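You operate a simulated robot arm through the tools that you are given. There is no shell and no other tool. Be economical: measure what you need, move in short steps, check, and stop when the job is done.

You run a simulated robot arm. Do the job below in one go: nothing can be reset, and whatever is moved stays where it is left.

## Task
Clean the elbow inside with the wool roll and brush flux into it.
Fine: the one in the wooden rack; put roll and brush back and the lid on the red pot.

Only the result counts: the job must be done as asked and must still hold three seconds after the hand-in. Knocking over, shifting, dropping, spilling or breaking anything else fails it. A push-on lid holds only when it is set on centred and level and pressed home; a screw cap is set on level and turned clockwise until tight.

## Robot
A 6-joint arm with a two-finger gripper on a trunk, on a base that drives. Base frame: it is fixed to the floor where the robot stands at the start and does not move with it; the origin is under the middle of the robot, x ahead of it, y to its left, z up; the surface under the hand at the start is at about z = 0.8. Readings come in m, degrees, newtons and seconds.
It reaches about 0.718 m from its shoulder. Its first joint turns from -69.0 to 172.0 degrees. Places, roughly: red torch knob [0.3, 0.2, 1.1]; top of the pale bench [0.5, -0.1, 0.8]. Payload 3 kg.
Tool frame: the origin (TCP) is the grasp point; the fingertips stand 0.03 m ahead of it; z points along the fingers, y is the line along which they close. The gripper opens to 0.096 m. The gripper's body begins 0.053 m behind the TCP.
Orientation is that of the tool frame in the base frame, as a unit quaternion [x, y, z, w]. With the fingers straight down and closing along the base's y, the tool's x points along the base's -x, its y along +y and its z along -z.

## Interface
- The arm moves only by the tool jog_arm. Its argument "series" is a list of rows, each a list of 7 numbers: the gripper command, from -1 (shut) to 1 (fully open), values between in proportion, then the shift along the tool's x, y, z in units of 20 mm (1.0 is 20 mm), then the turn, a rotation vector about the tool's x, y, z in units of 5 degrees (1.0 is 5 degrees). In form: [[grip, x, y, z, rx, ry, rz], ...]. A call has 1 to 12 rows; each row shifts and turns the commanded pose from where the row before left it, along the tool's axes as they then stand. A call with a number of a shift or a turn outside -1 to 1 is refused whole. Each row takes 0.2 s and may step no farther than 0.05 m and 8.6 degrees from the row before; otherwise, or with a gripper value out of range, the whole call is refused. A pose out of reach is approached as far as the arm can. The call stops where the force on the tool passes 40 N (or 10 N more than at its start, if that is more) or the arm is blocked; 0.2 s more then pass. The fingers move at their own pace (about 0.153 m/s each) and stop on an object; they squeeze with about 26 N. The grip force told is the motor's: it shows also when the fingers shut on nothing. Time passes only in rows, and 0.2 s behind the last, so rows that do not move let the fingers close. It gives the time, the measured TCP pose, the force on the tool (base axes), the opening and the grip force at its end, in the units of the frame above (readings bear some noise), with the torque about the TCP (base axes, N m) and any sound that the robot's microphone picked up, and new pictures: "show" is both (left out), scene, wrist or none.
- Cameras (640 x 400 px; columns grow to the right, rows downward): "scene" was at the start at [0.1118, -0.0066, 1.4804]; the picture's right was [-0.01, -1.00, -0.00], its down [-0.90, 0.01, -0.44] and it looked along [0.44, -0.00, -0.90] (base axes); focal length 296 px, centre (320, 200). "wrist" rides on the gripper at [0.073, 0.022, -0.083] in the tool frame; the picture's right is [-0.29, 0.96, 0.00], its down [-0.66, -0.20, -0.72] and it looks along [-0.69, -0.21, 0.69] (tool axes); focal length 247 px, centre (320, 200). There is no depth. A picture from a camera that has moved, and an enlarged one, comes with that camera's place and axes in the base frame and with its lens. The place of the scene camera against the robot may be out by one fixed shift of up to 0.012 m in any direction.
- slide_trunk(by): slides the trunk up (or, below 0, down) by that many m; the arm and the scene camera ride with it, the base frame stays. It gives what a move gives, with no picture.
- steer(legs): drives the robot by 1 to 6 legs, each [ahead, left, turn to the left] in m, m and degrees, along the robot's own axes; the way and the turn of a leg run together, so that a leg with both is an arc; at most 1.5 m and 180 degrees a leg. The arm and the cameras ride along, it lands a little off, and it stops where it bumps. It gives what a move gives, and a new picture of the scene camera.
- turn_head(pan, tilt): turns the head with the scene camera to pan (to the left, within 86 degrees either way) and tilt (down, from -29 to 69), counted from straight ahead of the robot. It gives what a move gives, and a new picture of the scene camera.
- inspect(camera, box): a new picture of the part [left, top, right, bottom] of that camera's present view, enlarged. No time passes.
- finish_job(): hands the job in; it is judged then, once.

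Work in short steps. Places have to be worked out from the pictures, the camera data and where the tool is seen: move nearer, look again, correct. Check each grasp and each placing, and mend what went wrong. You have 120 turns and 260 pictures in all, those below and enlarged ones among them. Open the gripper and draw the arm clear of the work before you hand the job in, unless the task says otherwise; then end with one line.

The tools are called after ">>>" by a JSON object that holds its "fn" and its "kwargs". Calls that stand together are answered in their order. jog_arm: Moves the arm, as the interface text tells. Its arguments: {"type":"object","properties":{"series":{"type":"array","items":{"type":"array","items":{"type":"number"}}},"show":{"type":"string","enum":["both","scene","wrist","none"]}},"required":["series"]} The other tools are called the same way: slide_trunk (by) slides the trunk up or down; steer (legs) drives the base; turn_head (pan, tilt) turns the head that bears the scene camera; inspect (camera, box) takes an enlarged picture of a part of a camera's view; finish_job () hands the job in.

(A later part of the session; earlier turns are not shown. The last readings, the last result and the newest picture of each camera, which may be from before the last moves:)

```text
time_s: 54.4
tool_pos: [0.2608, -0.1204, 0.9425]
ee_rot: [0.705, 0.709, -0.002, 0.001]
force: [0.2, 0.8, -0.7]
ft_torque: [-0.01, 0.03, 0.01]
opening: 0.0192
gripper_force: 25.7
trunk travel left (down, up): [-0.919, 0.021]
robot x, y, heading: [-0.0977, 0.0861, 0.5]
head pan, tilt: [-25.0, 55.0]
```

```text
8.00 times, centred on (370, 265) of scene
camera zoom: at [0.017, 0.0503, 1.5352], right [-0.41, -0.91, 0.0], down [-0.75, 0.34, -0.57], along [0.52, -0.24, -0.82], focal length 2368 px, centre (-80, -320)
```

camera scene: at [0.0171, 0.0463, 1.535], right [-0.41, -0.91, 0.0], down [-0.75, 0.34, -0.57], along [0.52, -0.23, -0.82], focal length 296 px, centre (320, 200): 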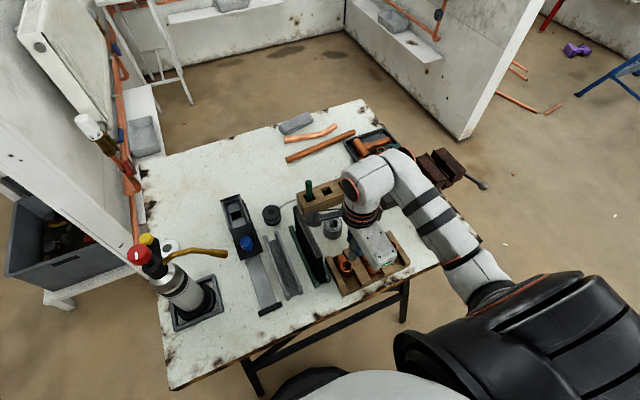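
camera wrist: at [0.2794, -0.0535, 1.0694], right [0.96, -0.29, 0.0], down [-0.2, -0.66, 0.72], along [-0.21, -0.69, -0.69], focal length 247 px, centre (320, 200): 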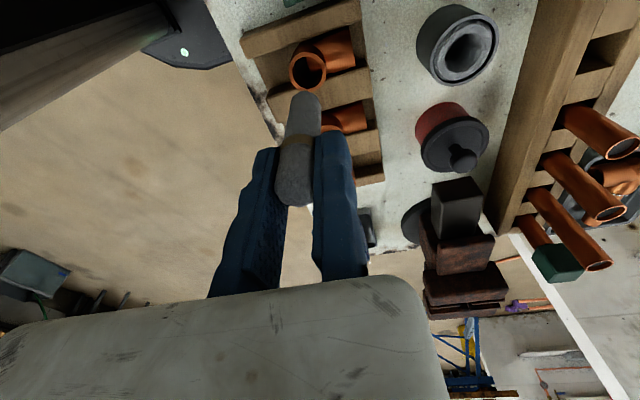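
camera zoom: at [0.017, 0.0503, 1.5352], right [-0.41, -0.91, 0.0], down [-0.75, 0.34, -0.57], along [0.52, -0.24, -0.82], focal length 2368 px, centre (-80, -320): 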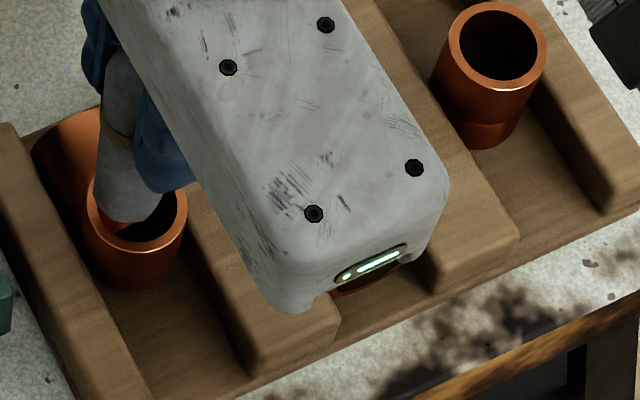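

Looks centred; lower 12 mm more.

>>> {"fn": "jog_arm", "kwargs": {"series": [[-1, -0.04, 0, 0.3, 0, 0, 0], [-1, 0, 0, 0.3, 0, 0, 0], [-1, 0, 0, 0, 0, 0, 0]], "show": "none"}}

>>> {"fn": "inspect", "kwargs": {"camera": "wrist", "box": [240, 40, 380, 160]}}

>>> {"fn": "inspect", "kwargs": {"camera": "scene", "box": [340, 240, 400, 290]}}

```text
time_s: 55.2
tool_pos: [0.2594, -0.1208, 0.9291]
ee_rot: [0.706, 0.709, -0.001, -0.001]
force: [-0.1, -0.9, 0.3]
ft_torque: [0.0, 0.01, 0.02]
opening: 0.0191
gripper_force: 26.0
trunk travel left (down, up): [-0.919, 0.021]
robot x, y, heading: [-0.0974, 0.0856, 0.5]
head pan, tilt: [-25.0, 55.0]
```

```text
3.33 times, centred on (310, 100) of wrist
camera zoom: at [0.2816, -0.0473, 1.0127], right [0.96, -0.29, 0.0], down [-0.2, -0.66, 0.72], along [-0.21, -0.69, -0.69], focal length 823 px, centre (353, 533)
```

zoom: 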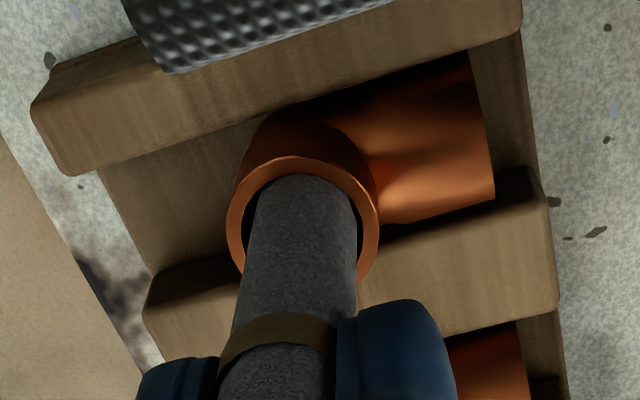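

```text
8.00 times, centred on (370, 265) of scene
camera zoom: at [0.0168, 0.0502, 1.5352], right [-0.41, -0.91, 0.0], down [-0.75, 0.34, -0.57], along [0.52, -0.24, -0.82], focal length 2368 px, centre (-80, -320)
```

zoom: 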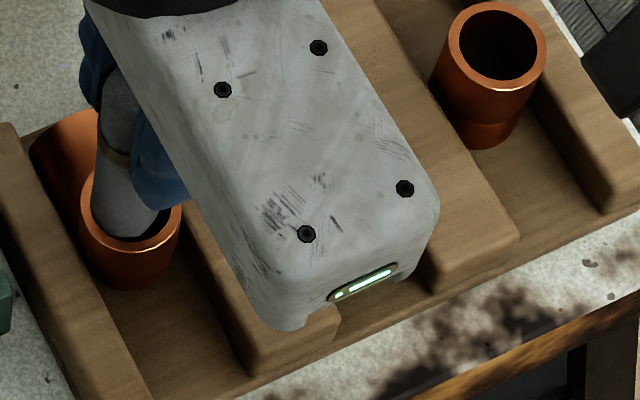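

The tip has entered the mouth with no force. Nudge 1.5 mm right (-y) and go in further.

>>> {"fn": "jog_arm", "kwargs": {"series": [[-1, -0.08, 0, 0.3, 0, 0, 0], [-1, 0, 0, 0.4, 0, 0, 0], [-1, 0, 0, 0, 0, 0, 0]], "show": "none"}}

>>> {"fn": "inspect", "kwargs": {"camera": "wrist", "box": [240, 40, 380, 160]}}

>>> {"fn": "inspect", "kwargs": {"camera": "scene", "box": [340, 240, 400, 290]}}

```text
time_s: 56.0
tool_pos: [0.2605, -0.1229, 0.9176]
ee_rot: [0.705, 0.709, 0.0, 0.002]
force: [0.0, -1.1, 9.6]
ft_torque: [-0.11, 0.02, 0.01]
opening: 0.0188
gripper_force: 25.7
trunk travel left (down, up): [-0.919, 0.021]
robot x, y, heading: [-0.0967, 0.0843, 0.4]
head pan, tilt: [-25.0, 55.0]
```

```text
3.33 times, centred on (310, 100) of wrist
camera zoom: at [0.2811, -0.0493, 0.9997], right [0.96, -0.29, 0.0], down [-0.2, -0.66, 0.72], along [-0.21, -0.69, -0.69], focal length 823 px, centre (353, 533)
```

zoom: 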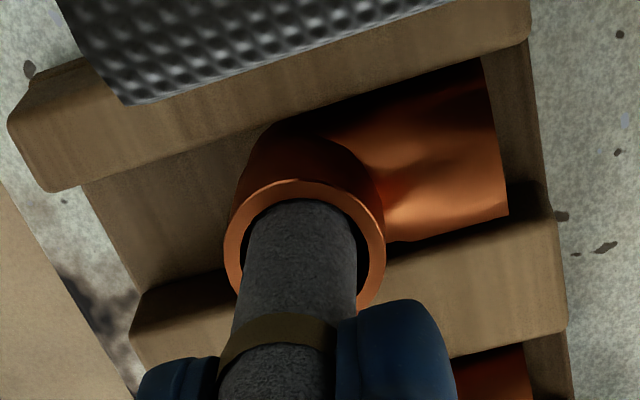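

```text
8.00 times, centred on (370, 265) of scene
camera zoom: at [0.0158, 0.0506, 1.5354], right [-0.41, -0.91, 0.0], down [-0.75, 0.34, -0.57], along [0.52, -0.24, -0.82], focal length 2368 px, centre (-80, -320)
```

zoom: 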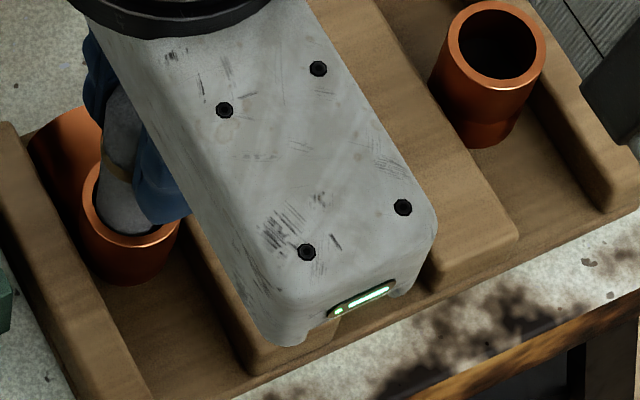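

Tip touches the inside bottom lightly (≈10 N), fully in the socket. Now scrub: twist back and forth about the roll axis with up/down strokes.

>>> {"fn": "jog_arm", "kwargs": {"series": [[-1, 0, 0, -0.3, 0, 0, 0], [-1, -0.044, 0, 0, 0, 0, 1], [-1, -0.044, 0, 0, 0, 0, 1], [-1, 0.044, 0, -0.2, 0, 0, -1], [-1, 0.044, 0, -0.2, 0, 0, -1], [-1, 0.044, 0, 0, 0, 0, -1], [-1, 0.044, 0, 0, 0, 0, -1], [-1, -0.044, 0, 0.2, 0, 0, 1], [-1, -0.044, 0, 0.2, 0, 0, 1], [-1, -0.044, 0, 0, 0, 0, 1], [-1, 0.044, 0, -0.2, 0, 0, -1], [-1, 0, 0, 0.2, 0, 0, 0]], "show": "none"}}

>>> {"fn": "inspect", "kwargs": {"camera": "wrist", "box": [240, 40, 380, 160]}}

```text
time_s: 58.6
tool_pos: [0.2618, -0.1225, 0.9219]
ee_rot: [0.705, 0.709, -0.001, 0.0]
force: [0.3, -0.5, -0.8]
ft_torque: [0.0, 0.01, -0.02]
opening: 0.019
gripper_force: 26.2
trunk travel left (down, up): [-0.919, 0.021]
robot x, y, heading: [-0.1007, 0.0872, 0.8]
head pan, tilt: [-25.0, 55.0]
```

```text
3.33 times, centred on (310, 100) of wrist
camera zoom: at [0.282, -0.049, 1.0045], right [0.96, -0.29, 0.0], down [-0.2, -0.66, 0.72], along [-0.21, -0.69, -0.69], focal length 823 px, centre (353, 533)
```

zoom: 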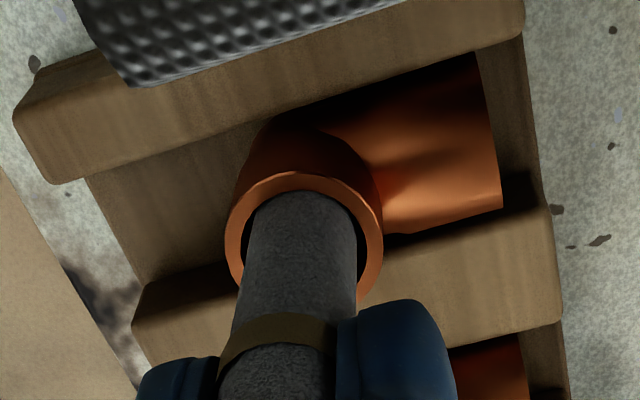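

Another pass with small sideways pressure on each wall and deeper strokes.

>>> {"fn": "jog_arm", "kwargs": {"series": [[-1, 0.08, 0, 0.2, 0, 0, 0], [-1, -0.08, 0.08, -0.2, 0, 0, 0.8], [-1, -0.08, -0.08, 0.2, 0, 0, 0.8], [-1, 0.08, -0.08, -0.3, 0, 0, -0.8], [-1, 0.08, 0.08, 0.3, 0, 0, -0.8], [-1, -0.08, 0.08, -0.3, 0, 0, -0.8], [-1, -0.08, -0.08, 0.3, 0, 0, -0.8], [-1, 0.08, -0.08, -0.3, 0, 0, 0.8], [-1, 0, 0.08, 0.3, 0, 0, 0.8], [-1, 0, 0, -0.4, 0, 0, 0], [-1, 0, 0, 0.4, 0, 0, 0], [-1, 0, 0, -0.2, 0, 0, 0]], "show": "none"}}

>>> {"fn": "jog_arm", "kwargs": {"series": [[-1, 0, 0, -1, 0, 0, 0], [-1, 0, 0, -1, 0, 0, 0], [-1, -0.5, 0, -0.4, 0, 0, 0], [-1, -1, 0, 0, 0, 0, 0], [-1, 0, 0, 0, 0, 0, 0]]}}

>>> {"fn": "inspect", "kwargs": {"camera": "wrist", "box": [230, 0, 390, 120]}}

>>> {"fn": "inspect", "kwargs": {"camera": "scene", "box": [320, 220, 400, 290]}}

```text
time_s: 61.2
tool_pos: [0.2599, -0.1228, 0.9216]
ee_rot: [0.705, 0.709, -0.001, -0.001]
force: [0.3, -0.1, -0.5]
ft_torque: [0.02, -0.01, 0.01]
opening: 0.0191
gripper_force: 26.7
trunk travel left (down, up): [-0.919, 0.021]
robot x, y, heading: [-0.0992, 0.0848, 0.5]
head pan, tilt: [-25.0, 55.0]
```

```text
time_s: 62.4
tool_pos: [0.2605, -0.1521, 0.972]
ee_rot: [0.705, 0.709, -0.001, 0.0]
force: [0.2, 0.5, -0.2]
ft_torque: [-0.04, 0.01, 0.03]
opening: 0.0189
gripper_force: 25.8
trunk travel left (down, up): [-0.919, 0.021]
robot x, y, heading: [-0.1003, 0.0861, 0.4]
head pan, tilt: [-25.0, 55.0]
camera scene: at [0.017, 0.051, 1.5352], right [-0.41, -0.91, 0.0], down [-0.75, 0.34, -0.57], along [0.52, -0.24, -0.82], focal length 296 px, centre (320, 200)
camera wrist: at [0.2818, -0.0782, 1.0537], right [0.96, -0.29, 0.0], down [-0.2, -0.66, 0.72], along [-0.21, -0.69, -0.69], focal length 247 px, centre (320, 200)
```

scene: 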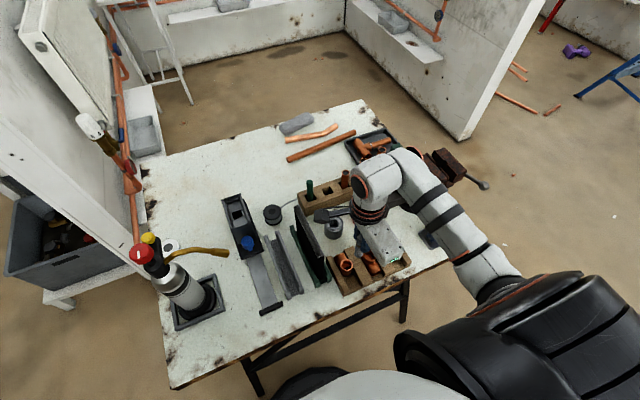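
wrist: 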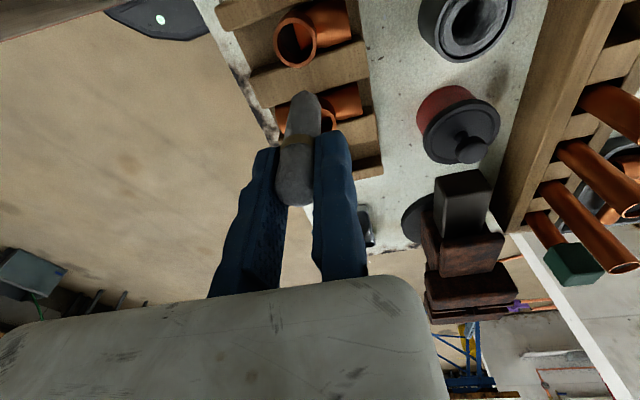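

```text
3.33 times, centred on (310, 60) of wrist
camera zoom: at [0.2818, -0.0782, 1.0537], right [0.96, -0.29, 0.0], down [-0.2, -0.66, 0.72], along [-0.21, -0.69, -0.69], focal length 823 px, centre (353, 667)
```

zoom: 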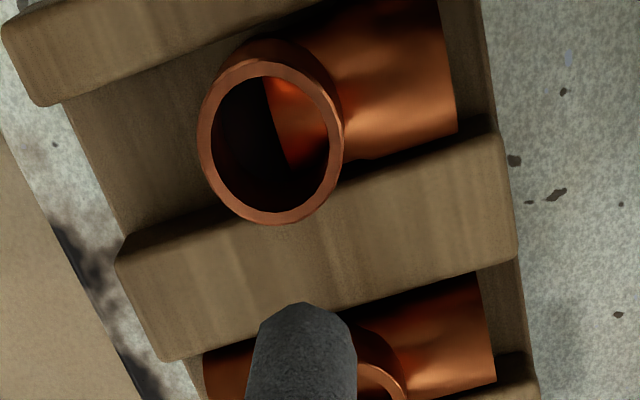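

```text
5.71 times, centred on (360, 255) of scene
camera zoom: at [0.017, 0.051, 1.5352], right [-0.41, -0.91, 0.0], down [-0.75, 0.34, -0.57], along [0.52, -0.24, -0.82], focal length 1692 px, centre (91, -114)
```

zoom: 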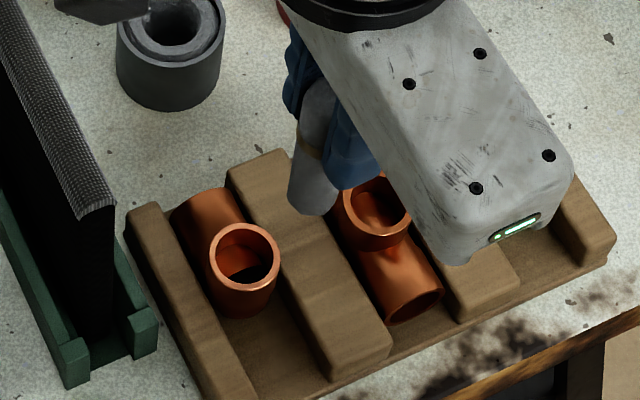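

Elbow cleaned; roll intact. Now carry the roll back: move hand to the same arm pose as when it was lifted, then drive right and ahead.

>>> {"fn": "jog_arm", "kwargs": {"series": [[-1, 0, 0, -0.6, 0, 0, 0], [-1, 0, 1, -0.5, 0, 0, 0], [-1, 0, 1, 0, 0, 0, 0], [-1, 0, 1, 0, 0, 0, 0], [-1, 0.4, 1, 0, 0, 0, 0], [-1, 0.6, 1, 0, 0, 0, 0], [-1, 0.6, 1, 0, 0, 0, 0], [-1, 0, 0.25, 0, 0, 0, 0], [-1, 0, 0, 0, 0, 0, 0]], "show": "none"}}

>>> {"fn": "steer", "kwargs": {"legs": [[0, -0.06, 0], [0.09, 0, 0]]}}

```text
time_s: 64.4
tool_pos: [0.3835, -0.125, 0.9925]
ee_rot: [0.705, 0.709, 0.002, -0.002]
force: [-0.5, 0.2, 0.5]
ft_torque: [-0.02, 0.03, 0.01]
opening: 0.0192
gripper_force: 26.2
out of reach, approached as far as the arm can: row 7, 8
trunk travel left (down, up): [-0.919, 0.021]
robot x, y, heading: [-0.0991, 0.0836, 0.4]
head pan, tilt: [-25.0, 55.0]
```

```text
time_s: 66.0
tool_pos: [0.4716, -0.1834, 0.9933]
ee_rot: [0.705, 0.71, 0.003, -0.002]
force: [-1.2, -0.4, 0.0]
ft_torque: [-0.02, 0.0, 0.0]
opening: 0.0191
gripper_force: 25.4
trunk travel left (down, up): [-0.919, 0.021]
robot x, y, heading: [-0.0082, 0.0287, 0.7]
head pan, tilt: [-25.0, 55.0]
camera scene: at [0.1047, -0.0087, 1.5353], right [-0.41, -0.91, 0.0], down [-0.75, 0.34, -0.57], along [0.52, -0.24, -0.82], focal length 296 px, centre (320, 200)
```

scene: 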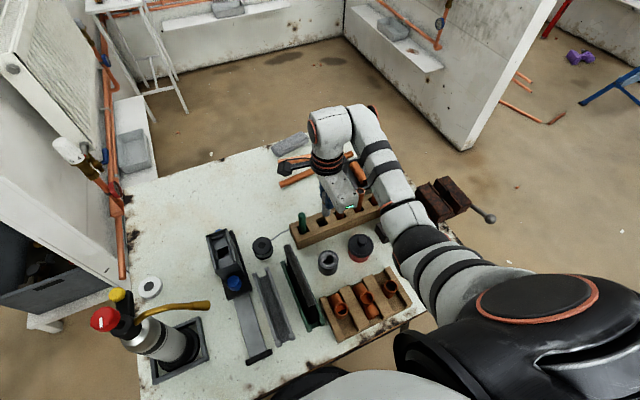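

18 mm short in x: creep the base ahead and slightly left, then look.

>>> {"fn": "steer", "kwargs": {"legs": [[0.018, 0.003, 0]]}}

>>> {"fn": "inspect", "kwargs": {"camera": "wrist", "box": [220, 0, 400, 140]}}

>>> {"fn": "inspect", "kwargs": {"camera": "scene", "box": [280, 160, 380, 250]}}

```text
time_s: 66.8
tool_pos: [0.4889, -0.1798, 0.9947]
ee_rot: [0.705, 0.709, 0.004, -0.001]
force: [-0.4, -0.8, -0.4]
ft_torque: [0.02, -0.05, 0.0]
opening: 0.0193
gripper_force: 25.6
trunk travel left (down, up): [-0.919, 0.021]
robot x, y, heading: [0.0067, 0.0293, 0.5]
head pan, tilt: [-25.0, 55.0]
camera scene: at [0.1205, -0.0051, 1.5354], right [-0.41, -0.91, 0.0], down [-0.74, 0.34, -0.58], along [0.52, -0.24, -0.82], focal length 296 px, centre (320, 200)
```

scene: 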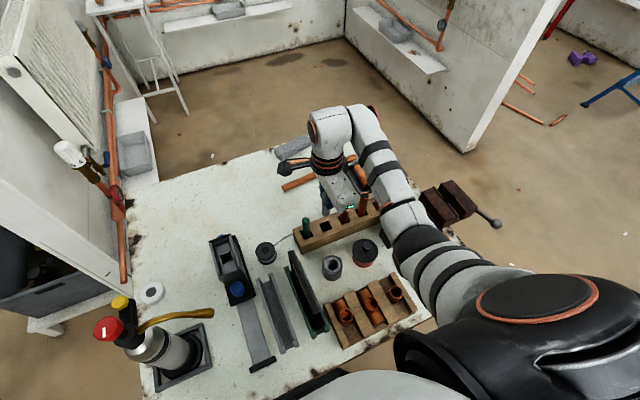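

```text
2.86 times, centred on (310, 70) of wrist
camera zoom: at [0.5086, -0.1071, 1.0764], right [0.96, -0.29, 0.0], down [-0.2, -0.67, 0.72], along [-0.21, -0.69, -0.7], focal length 706 px, centre (349, 571)
```

zoom: 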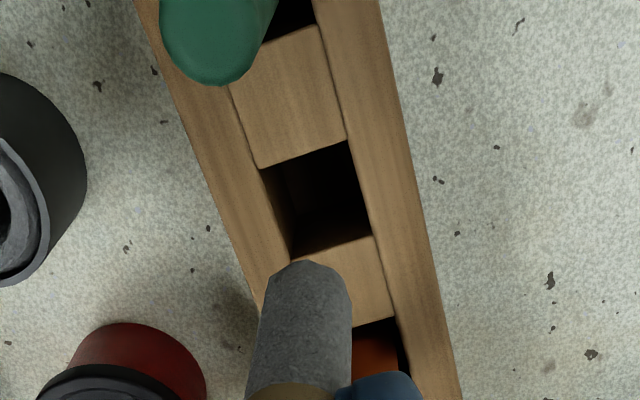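

```text
4.44 times, centred on (330, 205) of scene
camera zoom: at [0.1205, -0.0051, 1.5354], right [-0.41, -0.91, 0.0], down [-0.74, 0.34, -0.58], along [0.52, -0.24, -0.82], focal length 1316 px, centre (276, 178)
```

zoom: 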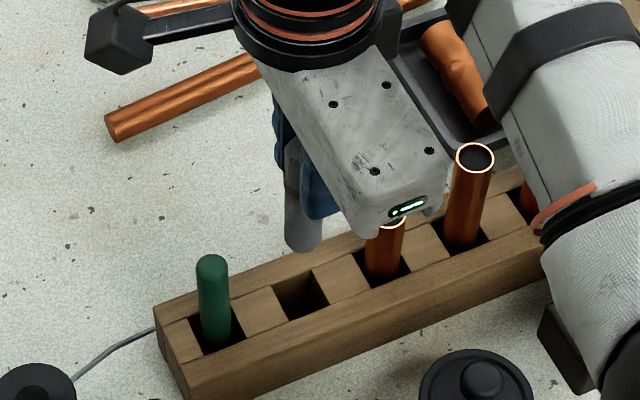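

Slot centre ≈(.477,-.177); roll tip ≈(.478,-.178). Slide the trunk down 0.05 and check.

>>> {"fn": "slide_trunk", "kwargs": {"by": -0.05}}

>>> {"fn": "inspect", "kwargs": {"camera": "wrist", "box": [220, 20, 400, 160]}}

>>> {"fn": "inspect", "kwargs": {"camera": "scene", "box": [290, 150, 370, 220]}}

```text
time_s: 67.8
tool_pos: [0.49, -0.1801, 0.9426]
ee_rot: [0.705, 0.709, 0.003, -0.002]
force: [0.7, 0.5, -0.4]
ft_torque: [0.0, 0.02, 0.0]
opening: 0.0191
gripper_force: 26.0
trunk travel left (down, up): [-0.869, 0.071]
robot x, y, heading: [0.01, 0.0273, 0.4]
head pan, tilt: [-25.0, 55.0]
```

```text
2.86 times, centred on (310, 90) of wrist
camera zoom: at [0.511, -0.1066, 1.0252], right [0.96, -0.29, 0.0], down [-0.2, -0.67, 0.72], along [-0.21, -0.69, -0.69], focal length 706 px, centre (349, 514)
```

zoom: 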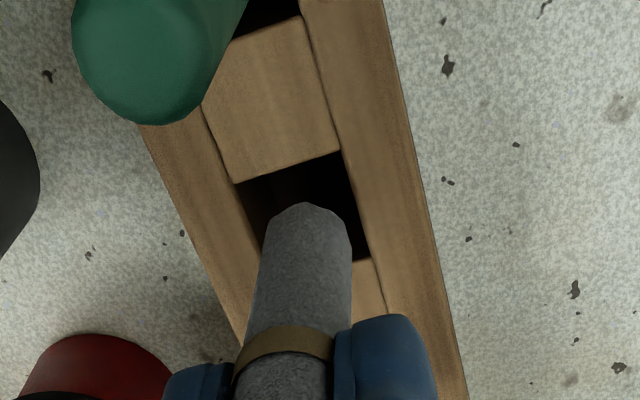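

```text
5.71 times, centred on (330, 185) of scene
camera zoom: at [0.1241, -0.0043, 1.4851], right [-0.41, -0.91, 0.0], down [-0.75, 0.34, -0.57], along [0.52, -0.24, -0.82], focal length 1692 px, centre (263, 286)
```

zoom: 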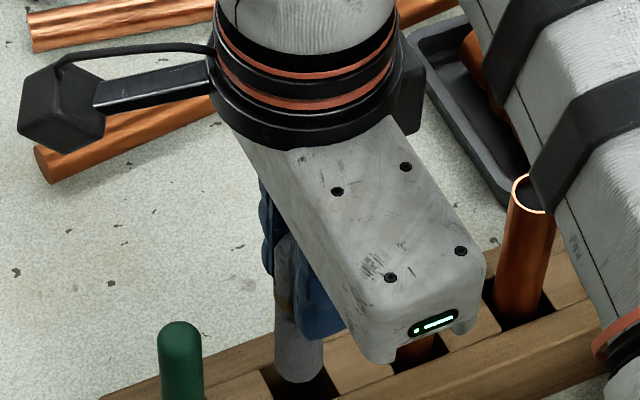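

Shift 2 mm back in x, 1 mm left, then continue down.

>>> {"fn": "jog_arm", "kwargs": {"series": [[-1, 0.05, -0.1, 0, 0, 0, 0], [-1, 0, 0, 0, 0, 0, 0]], "show": "none"}}

>>> {"fn": "slide_trunk", "kwargs": {"by": -0.02}}

>>> {"fn": "inspect", "kwargs": {"camera": "wrist", "box": [220, 40, 400, 180]}}

>>> {"fn": "inspect", "kwargs": {"camera": "scene", "box": [290, 140, 370, 210]}}

```text
time_s: 68.3
tool_pos: [0.488, -0.1793, 0.9428]
ee_rot: [0.705, 0.709, 0.002, -0.001]
force: [-0.6, 0.5, -1.0]
ft_torque: [0.0, -0.03, 0.03]
opening: 0.019
gripper_force: 25.9
trunk travel left (down, up): [-0.869, 0.071]
robot x, y, heading: [0.0091, 0.0278, 0.5]
head pan, tilt: [-25.0, 55.0]
```

```text
time_s: 69.0
tool_pos: [0.4877, -0.1797, 0.9228]
ee_rot: [0.705, 0.709, 0.002, -0.002]
force: [-0.6, -0.3, -0.1]
ft_torque: [0.0, 0.02, 0.02]
opening: 0.0193
gripper_force: 26.7
trunk travel left (down, up): [-0.849, 0.091]
robot x, y, heading: [0.0102, 0.0294, 0.6]
head pan, tilt: [-25.0, 55.0]
```

```text
2.86 times, centred on (310, 110) of wrist
camera zoom: at [0.5087, -0.1058, 1.0048], right [0.96, -0.29, 0.0], down [-0.2, -0.67, 0.72], along [-0.21, -0.69, -0.69], focal length 706 px, centre (349, 457)
```

zoom: 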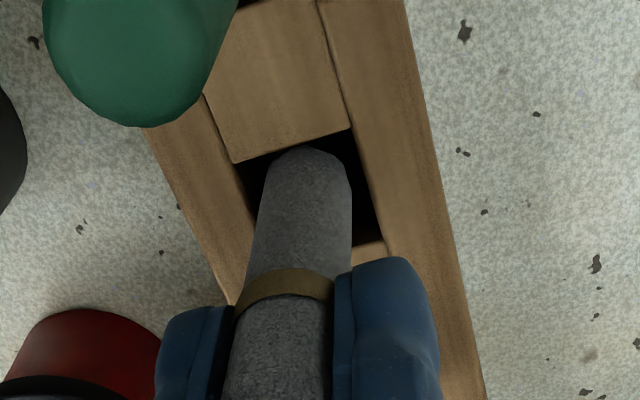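

```text
5.71 times, centred on (330, 175) of scene
camera zoom: at [0.1241, -0.0043, 1.4651], right [-0.41, -0.91, 0.0], down [-0.75, 0.34, -0.57], along [0.52, -0.24, -0.82], focal length 1692 px, centre (263, 343)
```

zoom: 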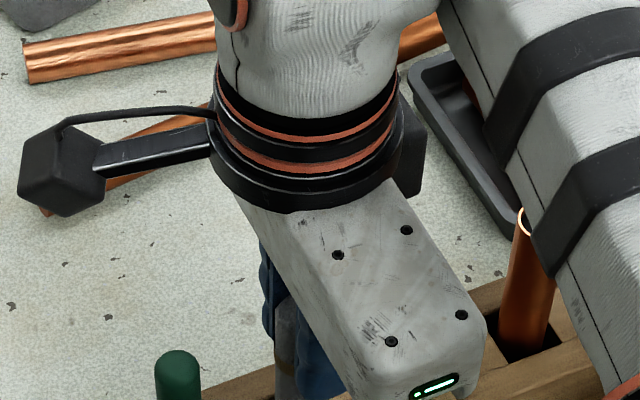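

Entering the slot cleanly. Down 26 mm more to the original height.

>>> {"fn": "slide_trunk", "kwargs": {"by": -0.026}}

>>> {"fn": "inspect", "kwargs": {"camera": "wrist", "box": [220, 60, 400, 200]}}

```text
time_s: 69.7
tool_pos: [0.4874, -0.1783, 0.8959]
ee_rot: [0.706, 0.709, 0.003, -0.002]
force: [0.1, -0.1, -0.4]
ft_torque: [0.0, 0.02, 0.01]
opening: 0.0193
gripper_force: 25.5
trunk travel left (down, up): [-0.823, 0.117]
robot x, y, heading: [0.0095, 0.0325, 0.6]
head pan, tilt: [-25.0, 55.0]
```

```text
2.86 times, centred on (310, 130) of wrist
camera zoom: at [0.5086, -0.1057, 0.9789], right [0.96, -0.29, 0.0], down [-0.2, -0.67, 0.72], along [-0.21, -0.69, -0.69], focal length 706 px, centre (349, 400)
```

zoom: 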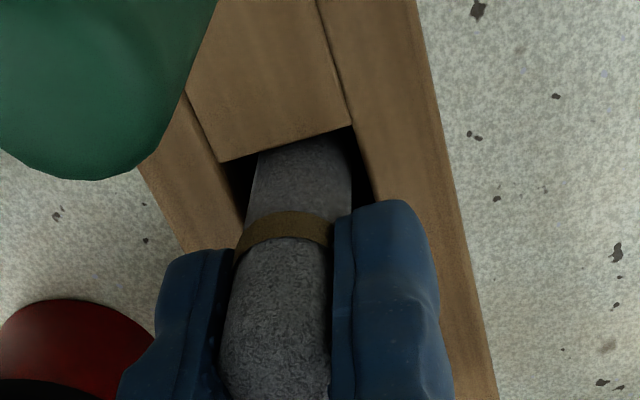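

Same as at grasp. Lower 2 mm and release.

>>> {"fn": "slide_trunk", "kwargs": {"by": -0.002}}

>>> {"fn": "jog_arm", "kwargs": {"series": [[-0.3, 0, 0, 0, 0, 0, 0], [0, 0, 0, 0, 0, 0, 0], [0, 0, 0, 0, 0, 0, 0]], "show": "none"}}

>>> {"fn": "inspect", "kwargs": {"camera": "wrist", "box": [180, 0, 420, 200]}}

```text
time_s: 70.3
tool_pos: [0.4883, -0.1778, 0.8939]
ee_rot: [0.705, 0.709, 0.003, -0.001]
force: [0.6, -0.8, 5.0]
ft_torque: [-0.03, 0.05, 0.03]
opening: 0.019
gripper_force: 26.0
trunk travel left (down, up): [-0.821, 0.119]
robot x, y, heading: [0.0113, 0.0317, 0.2]
head pan, tilt: [-25.0, 55.0]
```

```text
time_s: 71.1
tool_pos: [0.4885, -0.1783, 0.8941]
ee_rot: [0.706, 0.708, 0.003, -0.001]
force: [0.5, 0.5, -0.5]
ft_torque: [-0.01, 0.01, 0.04]
opening: 0.0481
gripper_force: 0.1
trunk travel left (down, up): [-0.821, 0.119]
robot x, y, heading: [0.0072, 0.0303, 0.6]
head pan, tilt: [-25.0, 55.0]
```

```text
2.00 times, centred on (300, 100) of wrist
camera zoom: at [0.5088, -0.1057, 0.9768], right [0.96, -0.29, 0.0], down [-0.2, -0.67, 0.72], along [-0.21, -0.69, -0.7], focal length 494 px, centre (360, 400)
```

zoom: 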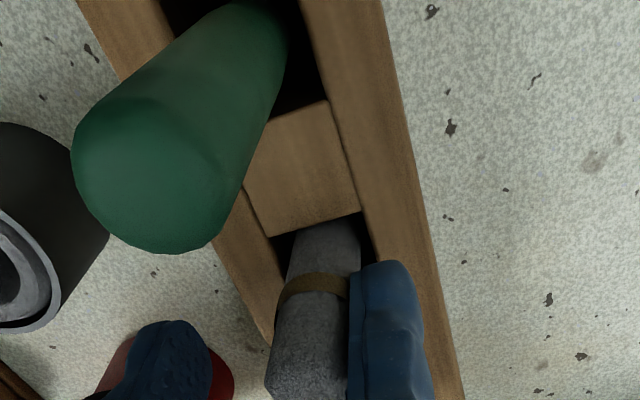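

Roll stands back in its slot. Slide up clear, then test whether I can reach behind the rack (x≈.56), where I'd set the lid down.

>>> {"fn": "slide_trunk", "kwargs": {"by": 0.08}}

>>> {"fn": "steer", "kwargs": {"legs": [[0.04, 0, 0]]}}

>>> {"fn": "jog_arm", "kwargs": {"series": [[0, 0, 1, 0, 0, 0, 0], [0, 0, 1, 0, 0, 0, 0], [0, 0, 0, 0, 0, 0, 0]]}}

```text
time_s: 72.2
tool_pos: [0.4886, -0.1788, 0.9741]
ee_rot: [0.705, 0.71, 0.002, -0.001]
force: [0.2, -0.1, -0.8]
ft_torque: [0.01, -0.03, 0.03]
opening: 0.0481
gripper_force: 0.0
trunk travel left (down, up): [-0.901, 0.039]
robot x, y, heading: [0.0069, 0.0327, 0.6]
head pan, tilt: [-25.0, 55.0]
```

```text
time_s: 73.3
tool_pos: [0.531, -0.178, 0.9724]
ee_rot: [0.703, 0.711, 0.001, -0.002]
force: [0.5, -0.1, -0.5]
ft_torque: [0.01, -0.01, 0.0]
opening: 0.0482
gripper_force: 0.1
trunk travel left (down, up): [-0.901, 0.039]
robot x, y, heading: [0.0506, 0.0323, 1.0]
head pan, tilt: [-25.0, 55.0]
stopped in leg 1: the robot was blocked; the commanded pose is now the measured one
camera scene: at [0.1685, -0.0047, 1.5168], right [-0.41, -0.91, 0.0], down [-0.75, 0.34, -0.57], along [0.52, -0.23, -0.82], focal length 296 px, centre (320, 200)
```

scene: 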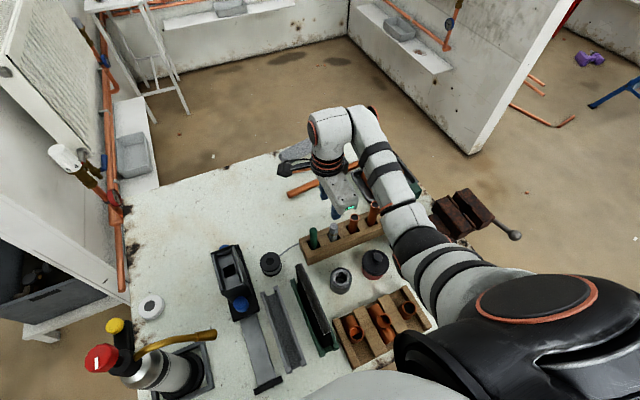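

```text
time_s: 74.1
tool_pos: [0.5516, -0.1922, 0.9795]
ee_rot: [0.705, 0.709, 0.007, -0.003]
force: [-0.1, 0.2, 0.7]
ft_torque: [0.04, -0.03, -0.01]
opening: 0.0477
gripper_force: 0.0
out of reach, approached as far as the arm can: row 1, 2
trunk travel left (down, up): [-0.901, 0.039]
robot x, y, heading: [0.0483, 0.0309, 0.7]
head pan, tilt: [-25.0, 55.0]
camera scene: at [0.1629, -0.0045, 1.5173], right [-0.41, -0.91, 0.0], down [-0.75, 0.34, -0.57], along [0.52, -0.24, -0.82], focal length 296 px, centre (320, 200)
camera wrist: at [0.5716, -0.1199, 1.063], right [0.96, -0.28, 0.0], down [-0.2, -0.67, 0.71], along [-0.2, -0.68, -0.7], focal length 247 px, centre (320, 200)
```

scene: 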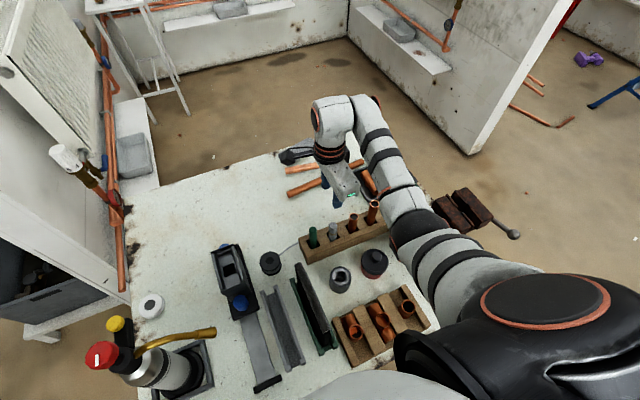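
wrist: 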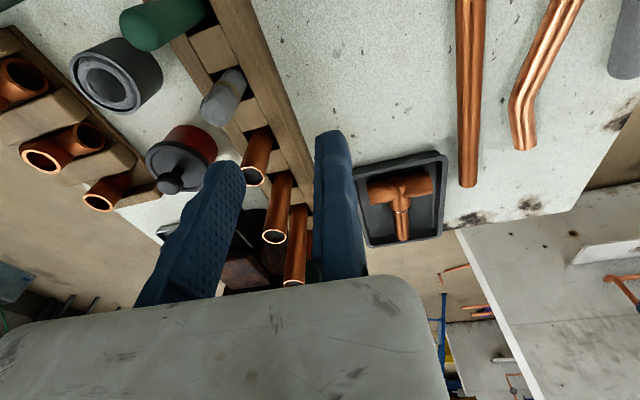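

Reach is nearly there. Test the lower spot behind the rack: move left 3 cm, then down 8 cm and ahead.

>>> {"fn": "jog_arm", "kwargs": {"series": [[0, 0.8, 0, 0.5, 0, 0, 0], [0, 0.8, 0, 0.5, 0, 0, 0], [0, 0, 0, 1, 0, 0, 0], [0, 0, 0.5, 1, 0, 0, 0], [0, 0, 0.5, 0.5, 0, 0, 0], [0, 0, 0, 0, 0, 0, 0]]}}

```text
time_s: 75.2
tool_pos: [0.5383, -0.1923, 0.9327]
ee_rot: [0.703, 0.711, 0.013, 0.002]
force: [-0.2, -0.9, 23.6]
ft_torque: [0.15, 1.28, 0.05]
opening: 0.0477
gripper_force: 0.0
out of reach, approached as far as the arm can: row 1, 2, 3, 4, 5
trunk travel left (down, up): [-0.901, 0.039]
robot x, y, heading: [0.0474, 0.0311, 0.7]
head pan, tilt: [-25.0, 55.0]
stopped in row 5: the force on the tool passed its limit at 45 N (the readings are from after the stop); the commanded pose is now the measured one
camera scene: at [0.1598, -0.0031, 1.5178], right [-0.41, -0.91, 0.0], down [-0.75, 0.34, -0.58], along [0.53, -0.24, -0.82], focal length 296 px, centre (320, 200)
camera wrist: at [0.5573, -0.1202, 1.016], right [0.96, -0.28, 0.02], down [-0.21, -0.67, 0.71], along [-0.19, -0.68, -0.7], focal length 247 px, centre (320, 200)
```

scene: 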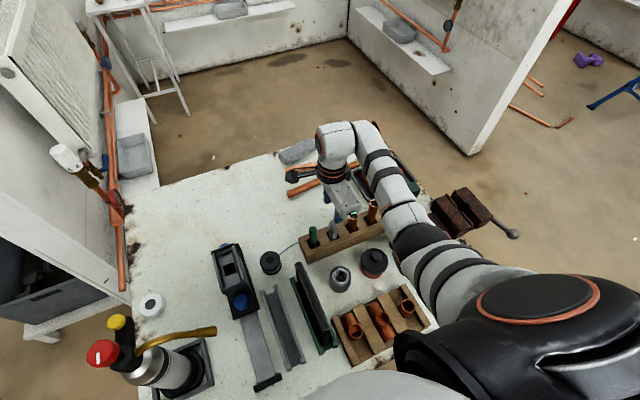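
wrist: 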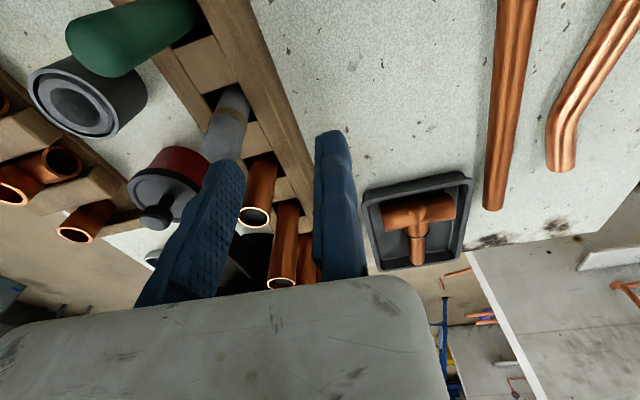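

The moving finger touched the roll's top; go straight up now.

>>> {"fn": "jog_arm", "kwargs": {"series": [[0, 0, 0, -1, 0, 0, 0], [0, 0, 0, -1, 0, 0, 0], [0, 0, 0, 0, 0, 0, 0]], "show": "scene"}}

>>> {"fn": "inspect", "kwargs": {"camera": "wrist", "box": [100, 0, 420, 240]}}

>>> {"fn": "inspect", "kwargs": {"camera": "scene", "box": [280, 160, 440, 300]}}

```text
time_s: 76.0
tool_pos: [0.5395, -0.194, 0.9675]
ee_rot: [0.703, 0.711, 0.01, 0.0]
force: [-0.4, 0.1, 0.8]
ft_torque: [0.0, 0.01, 0.02]
opening: 0.0479
gripper_force: 0.0
trunk travel left (down, up): [-0.901, 0.039]
robot x, y, heading: [0.0487, 0.0279, 1.0]
head pan, tilt: [-25.0, 55.0]
camera scene: at [0.1649, -0.0052, 1.517], right [-0.41, -0.91, 0.0], down [-0.75, 0.34, -0.57], along [0.52, -0.23, -0.82], focal length 296 px, centre (320, 200)
```

scene: 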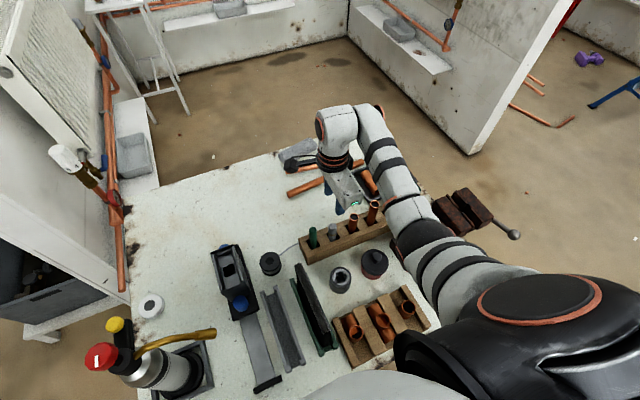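

```text
1.67 times, centred on (260, 120) of wrist
camera zoom: at [0.5595, -0.1222, 1.051], right [0.96, -0.28, 0.01], down [-0.21, -0.67, 0.71], along [-0.2, -0.68, -0.7], focal length 412 px, centre (420, 333)
```

zoom: 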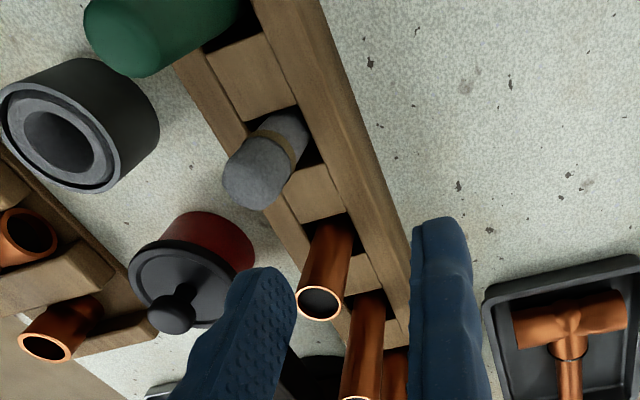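

```text
2.86 times, centred on (360, 230) of scene
camera zoom: at [0.1649, -0.0052, 1.517], right [-0.41, -0.91, 0.0], down [-0.75, 0.34, -0.57], along [0.52, -0.23, -0.82], focal length 846 px, centre (206, 114)
```

zoom: 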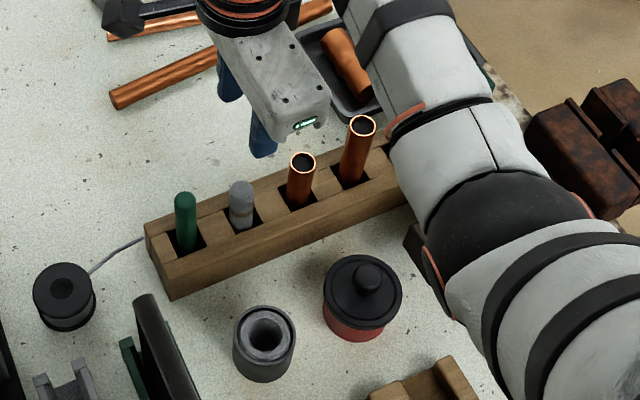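

Reach behind the rack is poor; a free patch at the front-left of the bench (≈.225,.155) will do for the lid instead. First back off and line up over the lid knob (.375,-.241).

>>> {"fn": "steer", "kwargs": {"legs": [[-0.1, 0, 0]]}}

>>> {"fn": "jog_arm", "kwargs": {"series": [[0, 0, -1, 0, 0.16, -0.16, 0], [0, -0.4, -1, 0, 0, 0, 0], [0, -1, -0.6, 0, 0, 0, 0], [0, -1, 0, 0, 0, 0, 0], [0, 0, 0, 0, 0, 0, 0]], "show": "wrist"}}

>>> {"fn": "inspect", "kwargs": {"camera": "wrist", "box": [180, 20, 420, 200]}}

```text
time_s: 77.2
tool_pos: [0.441, -0.1939, 0.9674]
ee_rot: [0.703, 0.711, 0.01, 0.0]
force: [0.3, -0.1, 0.5]
ft_torque: [0.07, 0.03, 0.03]
opening: 0.048
gripper_force: 0.0
trunk travel left (down, up): [-0.901, 0.039]
robot x, y, heading: [-0.0506, 0.0279, 0.8]
head pan, tilt: [-25.0, 55.0]
camera scene: at [0.0667, -0.0063, 1.517], right [-0.41, -0.91, 0.0], down [-0.75, 0.34, -0.57], along [0.52, -0.23, -0.82], focal length 296 px, centre (320, 200)
```

scene: 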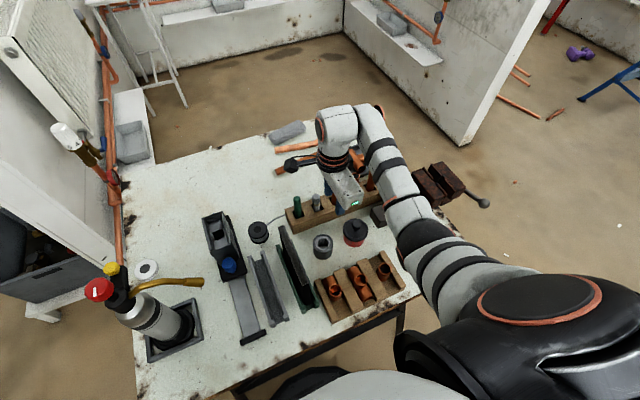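

```text
time_s: 78.4
tool_pos: [0.3879, -0.2419, 0.966]
ee_rot: [0.703, 0.711, 0.0, 0.0]
force: [-0.4, -0.1, 1.4]
ft_torque: [-0.03, 0.02, 0.01]
opening: 0.0478
gripper_force: 0.1
trunk travel left (down, up): [-0.901, 0.039]
robot x, y, heading: [-0.049, 0.0262, 0.9]
head pan, tilt: [-25.0, 55.0]
camera wrist: at [0.4088, -0.1691, 1.0489], right [0.96, -0.28, 0.0], down [-0.2, -0.66, 0.72], along [-0.2, -0.69, -0.69], focal length 247 px, centre (320, 200)
```

wrist: 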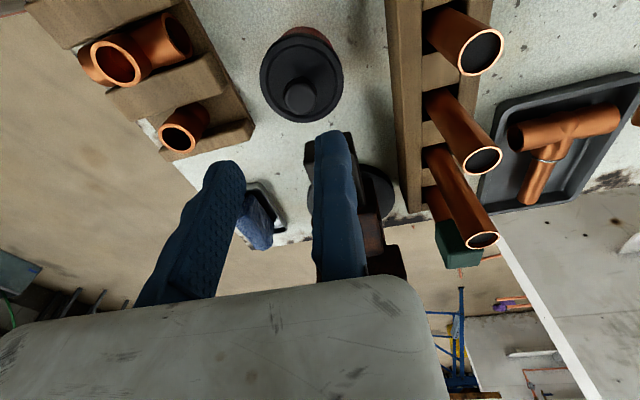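

```text
2.22 times, centred on (300, 110) of wrist
camera zoom: at [0.4088, -0.1691, 1.0489], right [0.96, -0.28, 0.0], down [-0.2, -0.66, 0.72], along [-0.2, -0.69, -0.69], focal length 549 px, centre (364, 400)
```

zoom: 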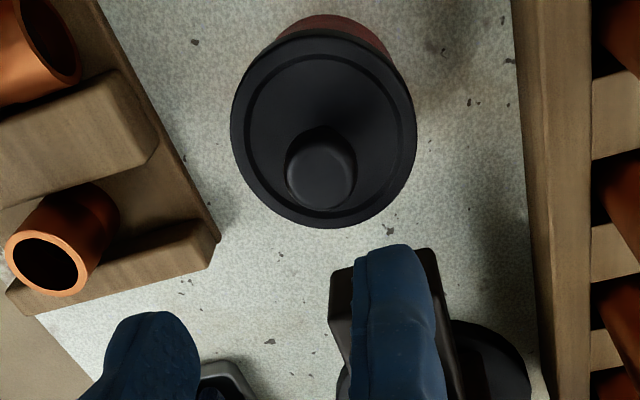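

Knob ≈(.373,-.242,.87), lid plate ≈.839. Shift 2 mm back in x and descend to z≈.90.

>>> {"fn": "jog_arm", "kwargs": {"series": [[0, 0, -0.1, 1, 0, 0, 0], [0, 0, 0, 1, 0, 0, 0], [0, 0, 0, 1, 0, 0, 0], [0, 0, 0, 0.2, 0, 0, 0], [0, 0, 0, 0, 0, 0, 0]], "show": "none"}}

>>> {"fn": "inspect", "kwargs": {"camera": "wrist", "box": [180, 60, 420, 220]}}

>>> {"fn": "inspect", "kwargs": {"camera": "scene", "box": [310, 190, 400, 260]}}

```text
time_s: 79.6
tool_pos: [0.3868, -0.2452, 0.9025]
ee_rot: [0.703, 0.711, 0.001, 0.0]
force: [-1.2, -0.1, -0.2]
ft_torque: [0.01, 0.01, -0.01]
opening: 0.0477
gripper_force: 0.1
trunk travel left (down, up): [-0.901, 0.039]
robot x, y, heading: [-0.0473, 0.025, 1.0]
head pan, tilt: [-25.0, 55.0]
```

```text
2.50 times, centred on (300, 140) of wrist
camera zoom: at [0.4077, -0.1706, 0.9854], right [0.96, -0.28, 0.0], down [-0.2, -0.66, 0.72], along [-0.2, -0.69, -0.69], focal length 617 px, centre (370, 350)
```

zoom: 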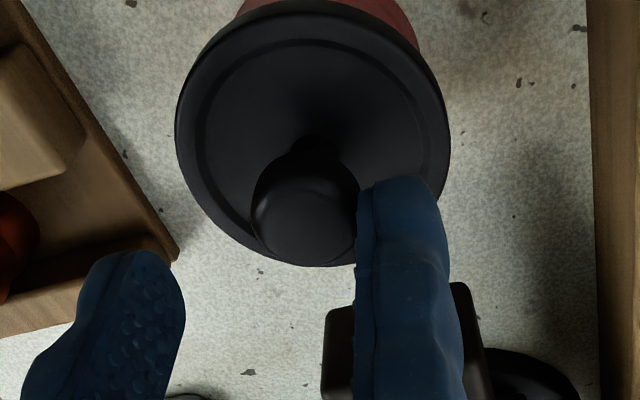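

```text
5.71 times, centred on (355, 225) of scene
camera zoom: at [0.0653, -0.0062, 1.5172], right [-0.41, -0.91, 0.0], down [-0.75, 0.34, -0.57], along [0.52, -0.23, -0.82], focal length 1692 px, centre (120, 57)
```

zoom: 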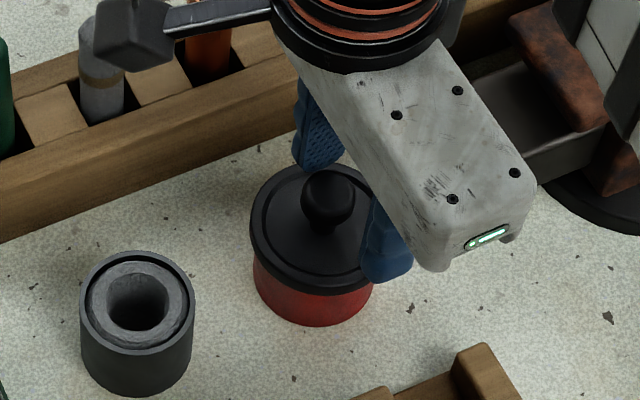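

Knob ball lies between the fingers. Down 24 mm and close.

>>> {"fn": "jog_arm", "kwargs": {"series": [[0, 0, 0, 0.6, 0, 0, 0], [0, 0, 0, 0.6, 0, 0, 0], [0, 0, 0, 0, 0, 0, 0], [-1, 0, 0, 0, 0, 0, 0], [-1, 0, 0, 0, 0, 0, 0], [-1, 0, 0, 0, 0, 0, 0]], "show": "none"}}

>>> {"fn": "inspect", "kwargs": {"camera": "wrist", "box": [180, 60, 420, 220]}}

>>> {"fn": "inspect", "kwargs": {"camera": "scene", "box": [310, 190, 400, 260]}}

```text
time_s: 81.0
tool_pos: [0.3854, -0.2422, 0.8811]
ee_rot: [0.703, 0.711, 0.0, 0.002]
force: [-4.1, -2.4, 17.4]
ft_torque: [-0.06, 0.34, 0.05]
opening: 0.0211
gripper_force: 25.5
trunk travel left (down, up): [-0.901, 0.039]
robot x, y, heading: [-0.0475, 0.0302, 0.6]
head pan, tilt: [-25.0, 55.0]
```

```text
2.50 times, centred on (300, 140) of wrist
camera zoom: at [0.4053, -0.1694, 0.9632], right [0.96, -0.28, 0.0], down [-0.2, -0.66, 0.72], along [-0.2, -0.69, -0.69], focal length 617 px, centre (370, 350)
```

zoom: 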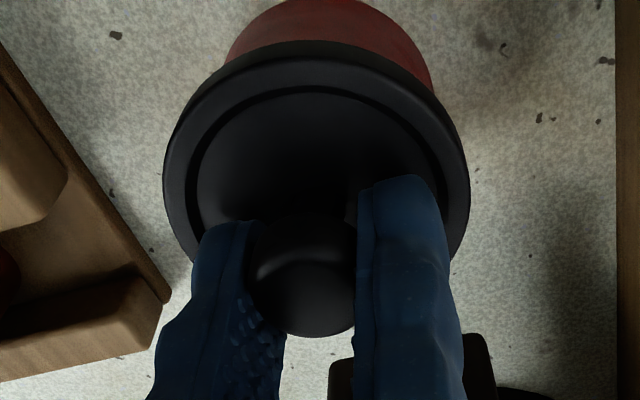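

```text
5.71 times, centred on (355, 225) of scene
camera zoom: at [0.0605, -0.0051, 1.5177], right [-0.41, -0.91, 0.0], down [-0.75, 0.33, -0.58], along [0.53, -0.24, -0.82], focal length 1692 px, centre (120, 57)
```

zoom: 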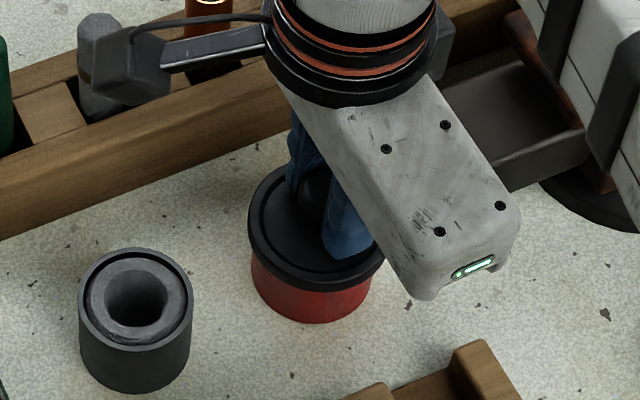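

Knob gripped (21 mm), fingertips on the lid plate (z≈.851). Pull the lid straight up.

>>> {"fn": "jog_arm", "kwargs": {"series": [[-1, 0, 0, -0.4, 0, 0, 0], [-1, 0, 0, -0.4, 0, 0, 0], [-1, 0, 0, -1, 0, 0, 0], [-1, 0, 0, -1, 0, 0, 0], [-1, 0, 0, 0, 0, 0, 0]], "show": "none"}}

>>> {"fn": "inspect", "kwargs": {"camera": "wrist", "box": [160, 0, 440, 220]}}

>>> {"fn": "inspect", "kwargs": {"camera": "scene", "box": [310, 180, 400, 260]}}

```text
time_s: 82.2
tool_pos: [0.3875, -0.2433, 0.9363]
ee_rot: [0.704, 0.711, 0.0, -0.001]
force: [0.3, -0.1, 0.0]
ft_torque: [-0.01, 0.02, 0.03]
opening: 0.021
gripper_force: 26.0
trunk travel left (down, up): [-0.901, 0.039]
robot x, y, heading: [-0.049, 0.0268, 0.9]
head pan, tilt: [-25.0, 55.0]
heard: snap
```

```text
1.82 times, centred on (300, 110) of wrist
camera zoom: at [0.4084, -0.1704, 1.0177], right [0.96, -0.28, 0.0], down [-0.2, -0.66, 0.72], along [-0.2, -0.69, -0.69], focal length 449 px, centre (356, 364)
```

zoom: 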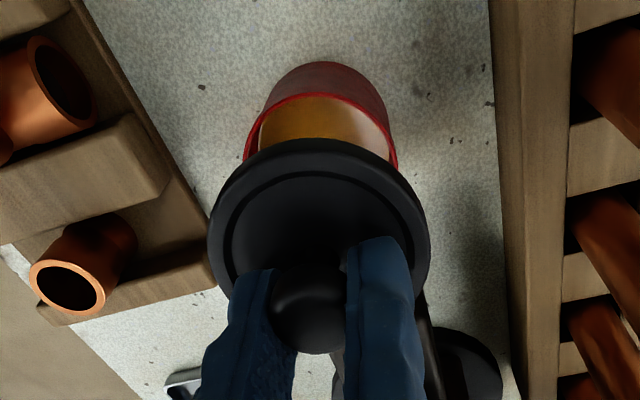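

```text
5.00 times, centred on (355, 220) of scene
camera zoom: at [0.0653, -0.0062, 1.5172], right [-0.41, -0.91, 0.0], down [-0.75, 0.34, -0.57], along [0.52, -0.23, -0.82], focal length 1480 px, centre (145, 100)
```

zoom: 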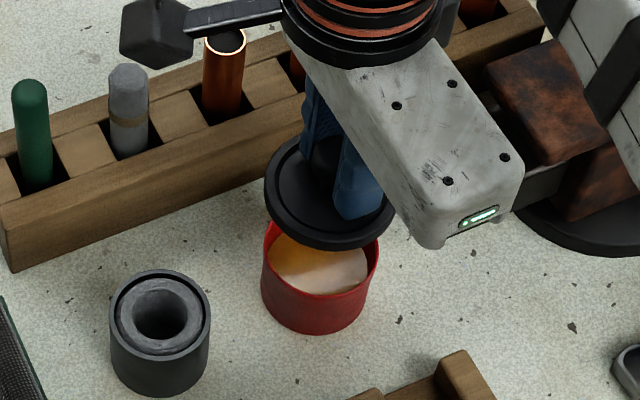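

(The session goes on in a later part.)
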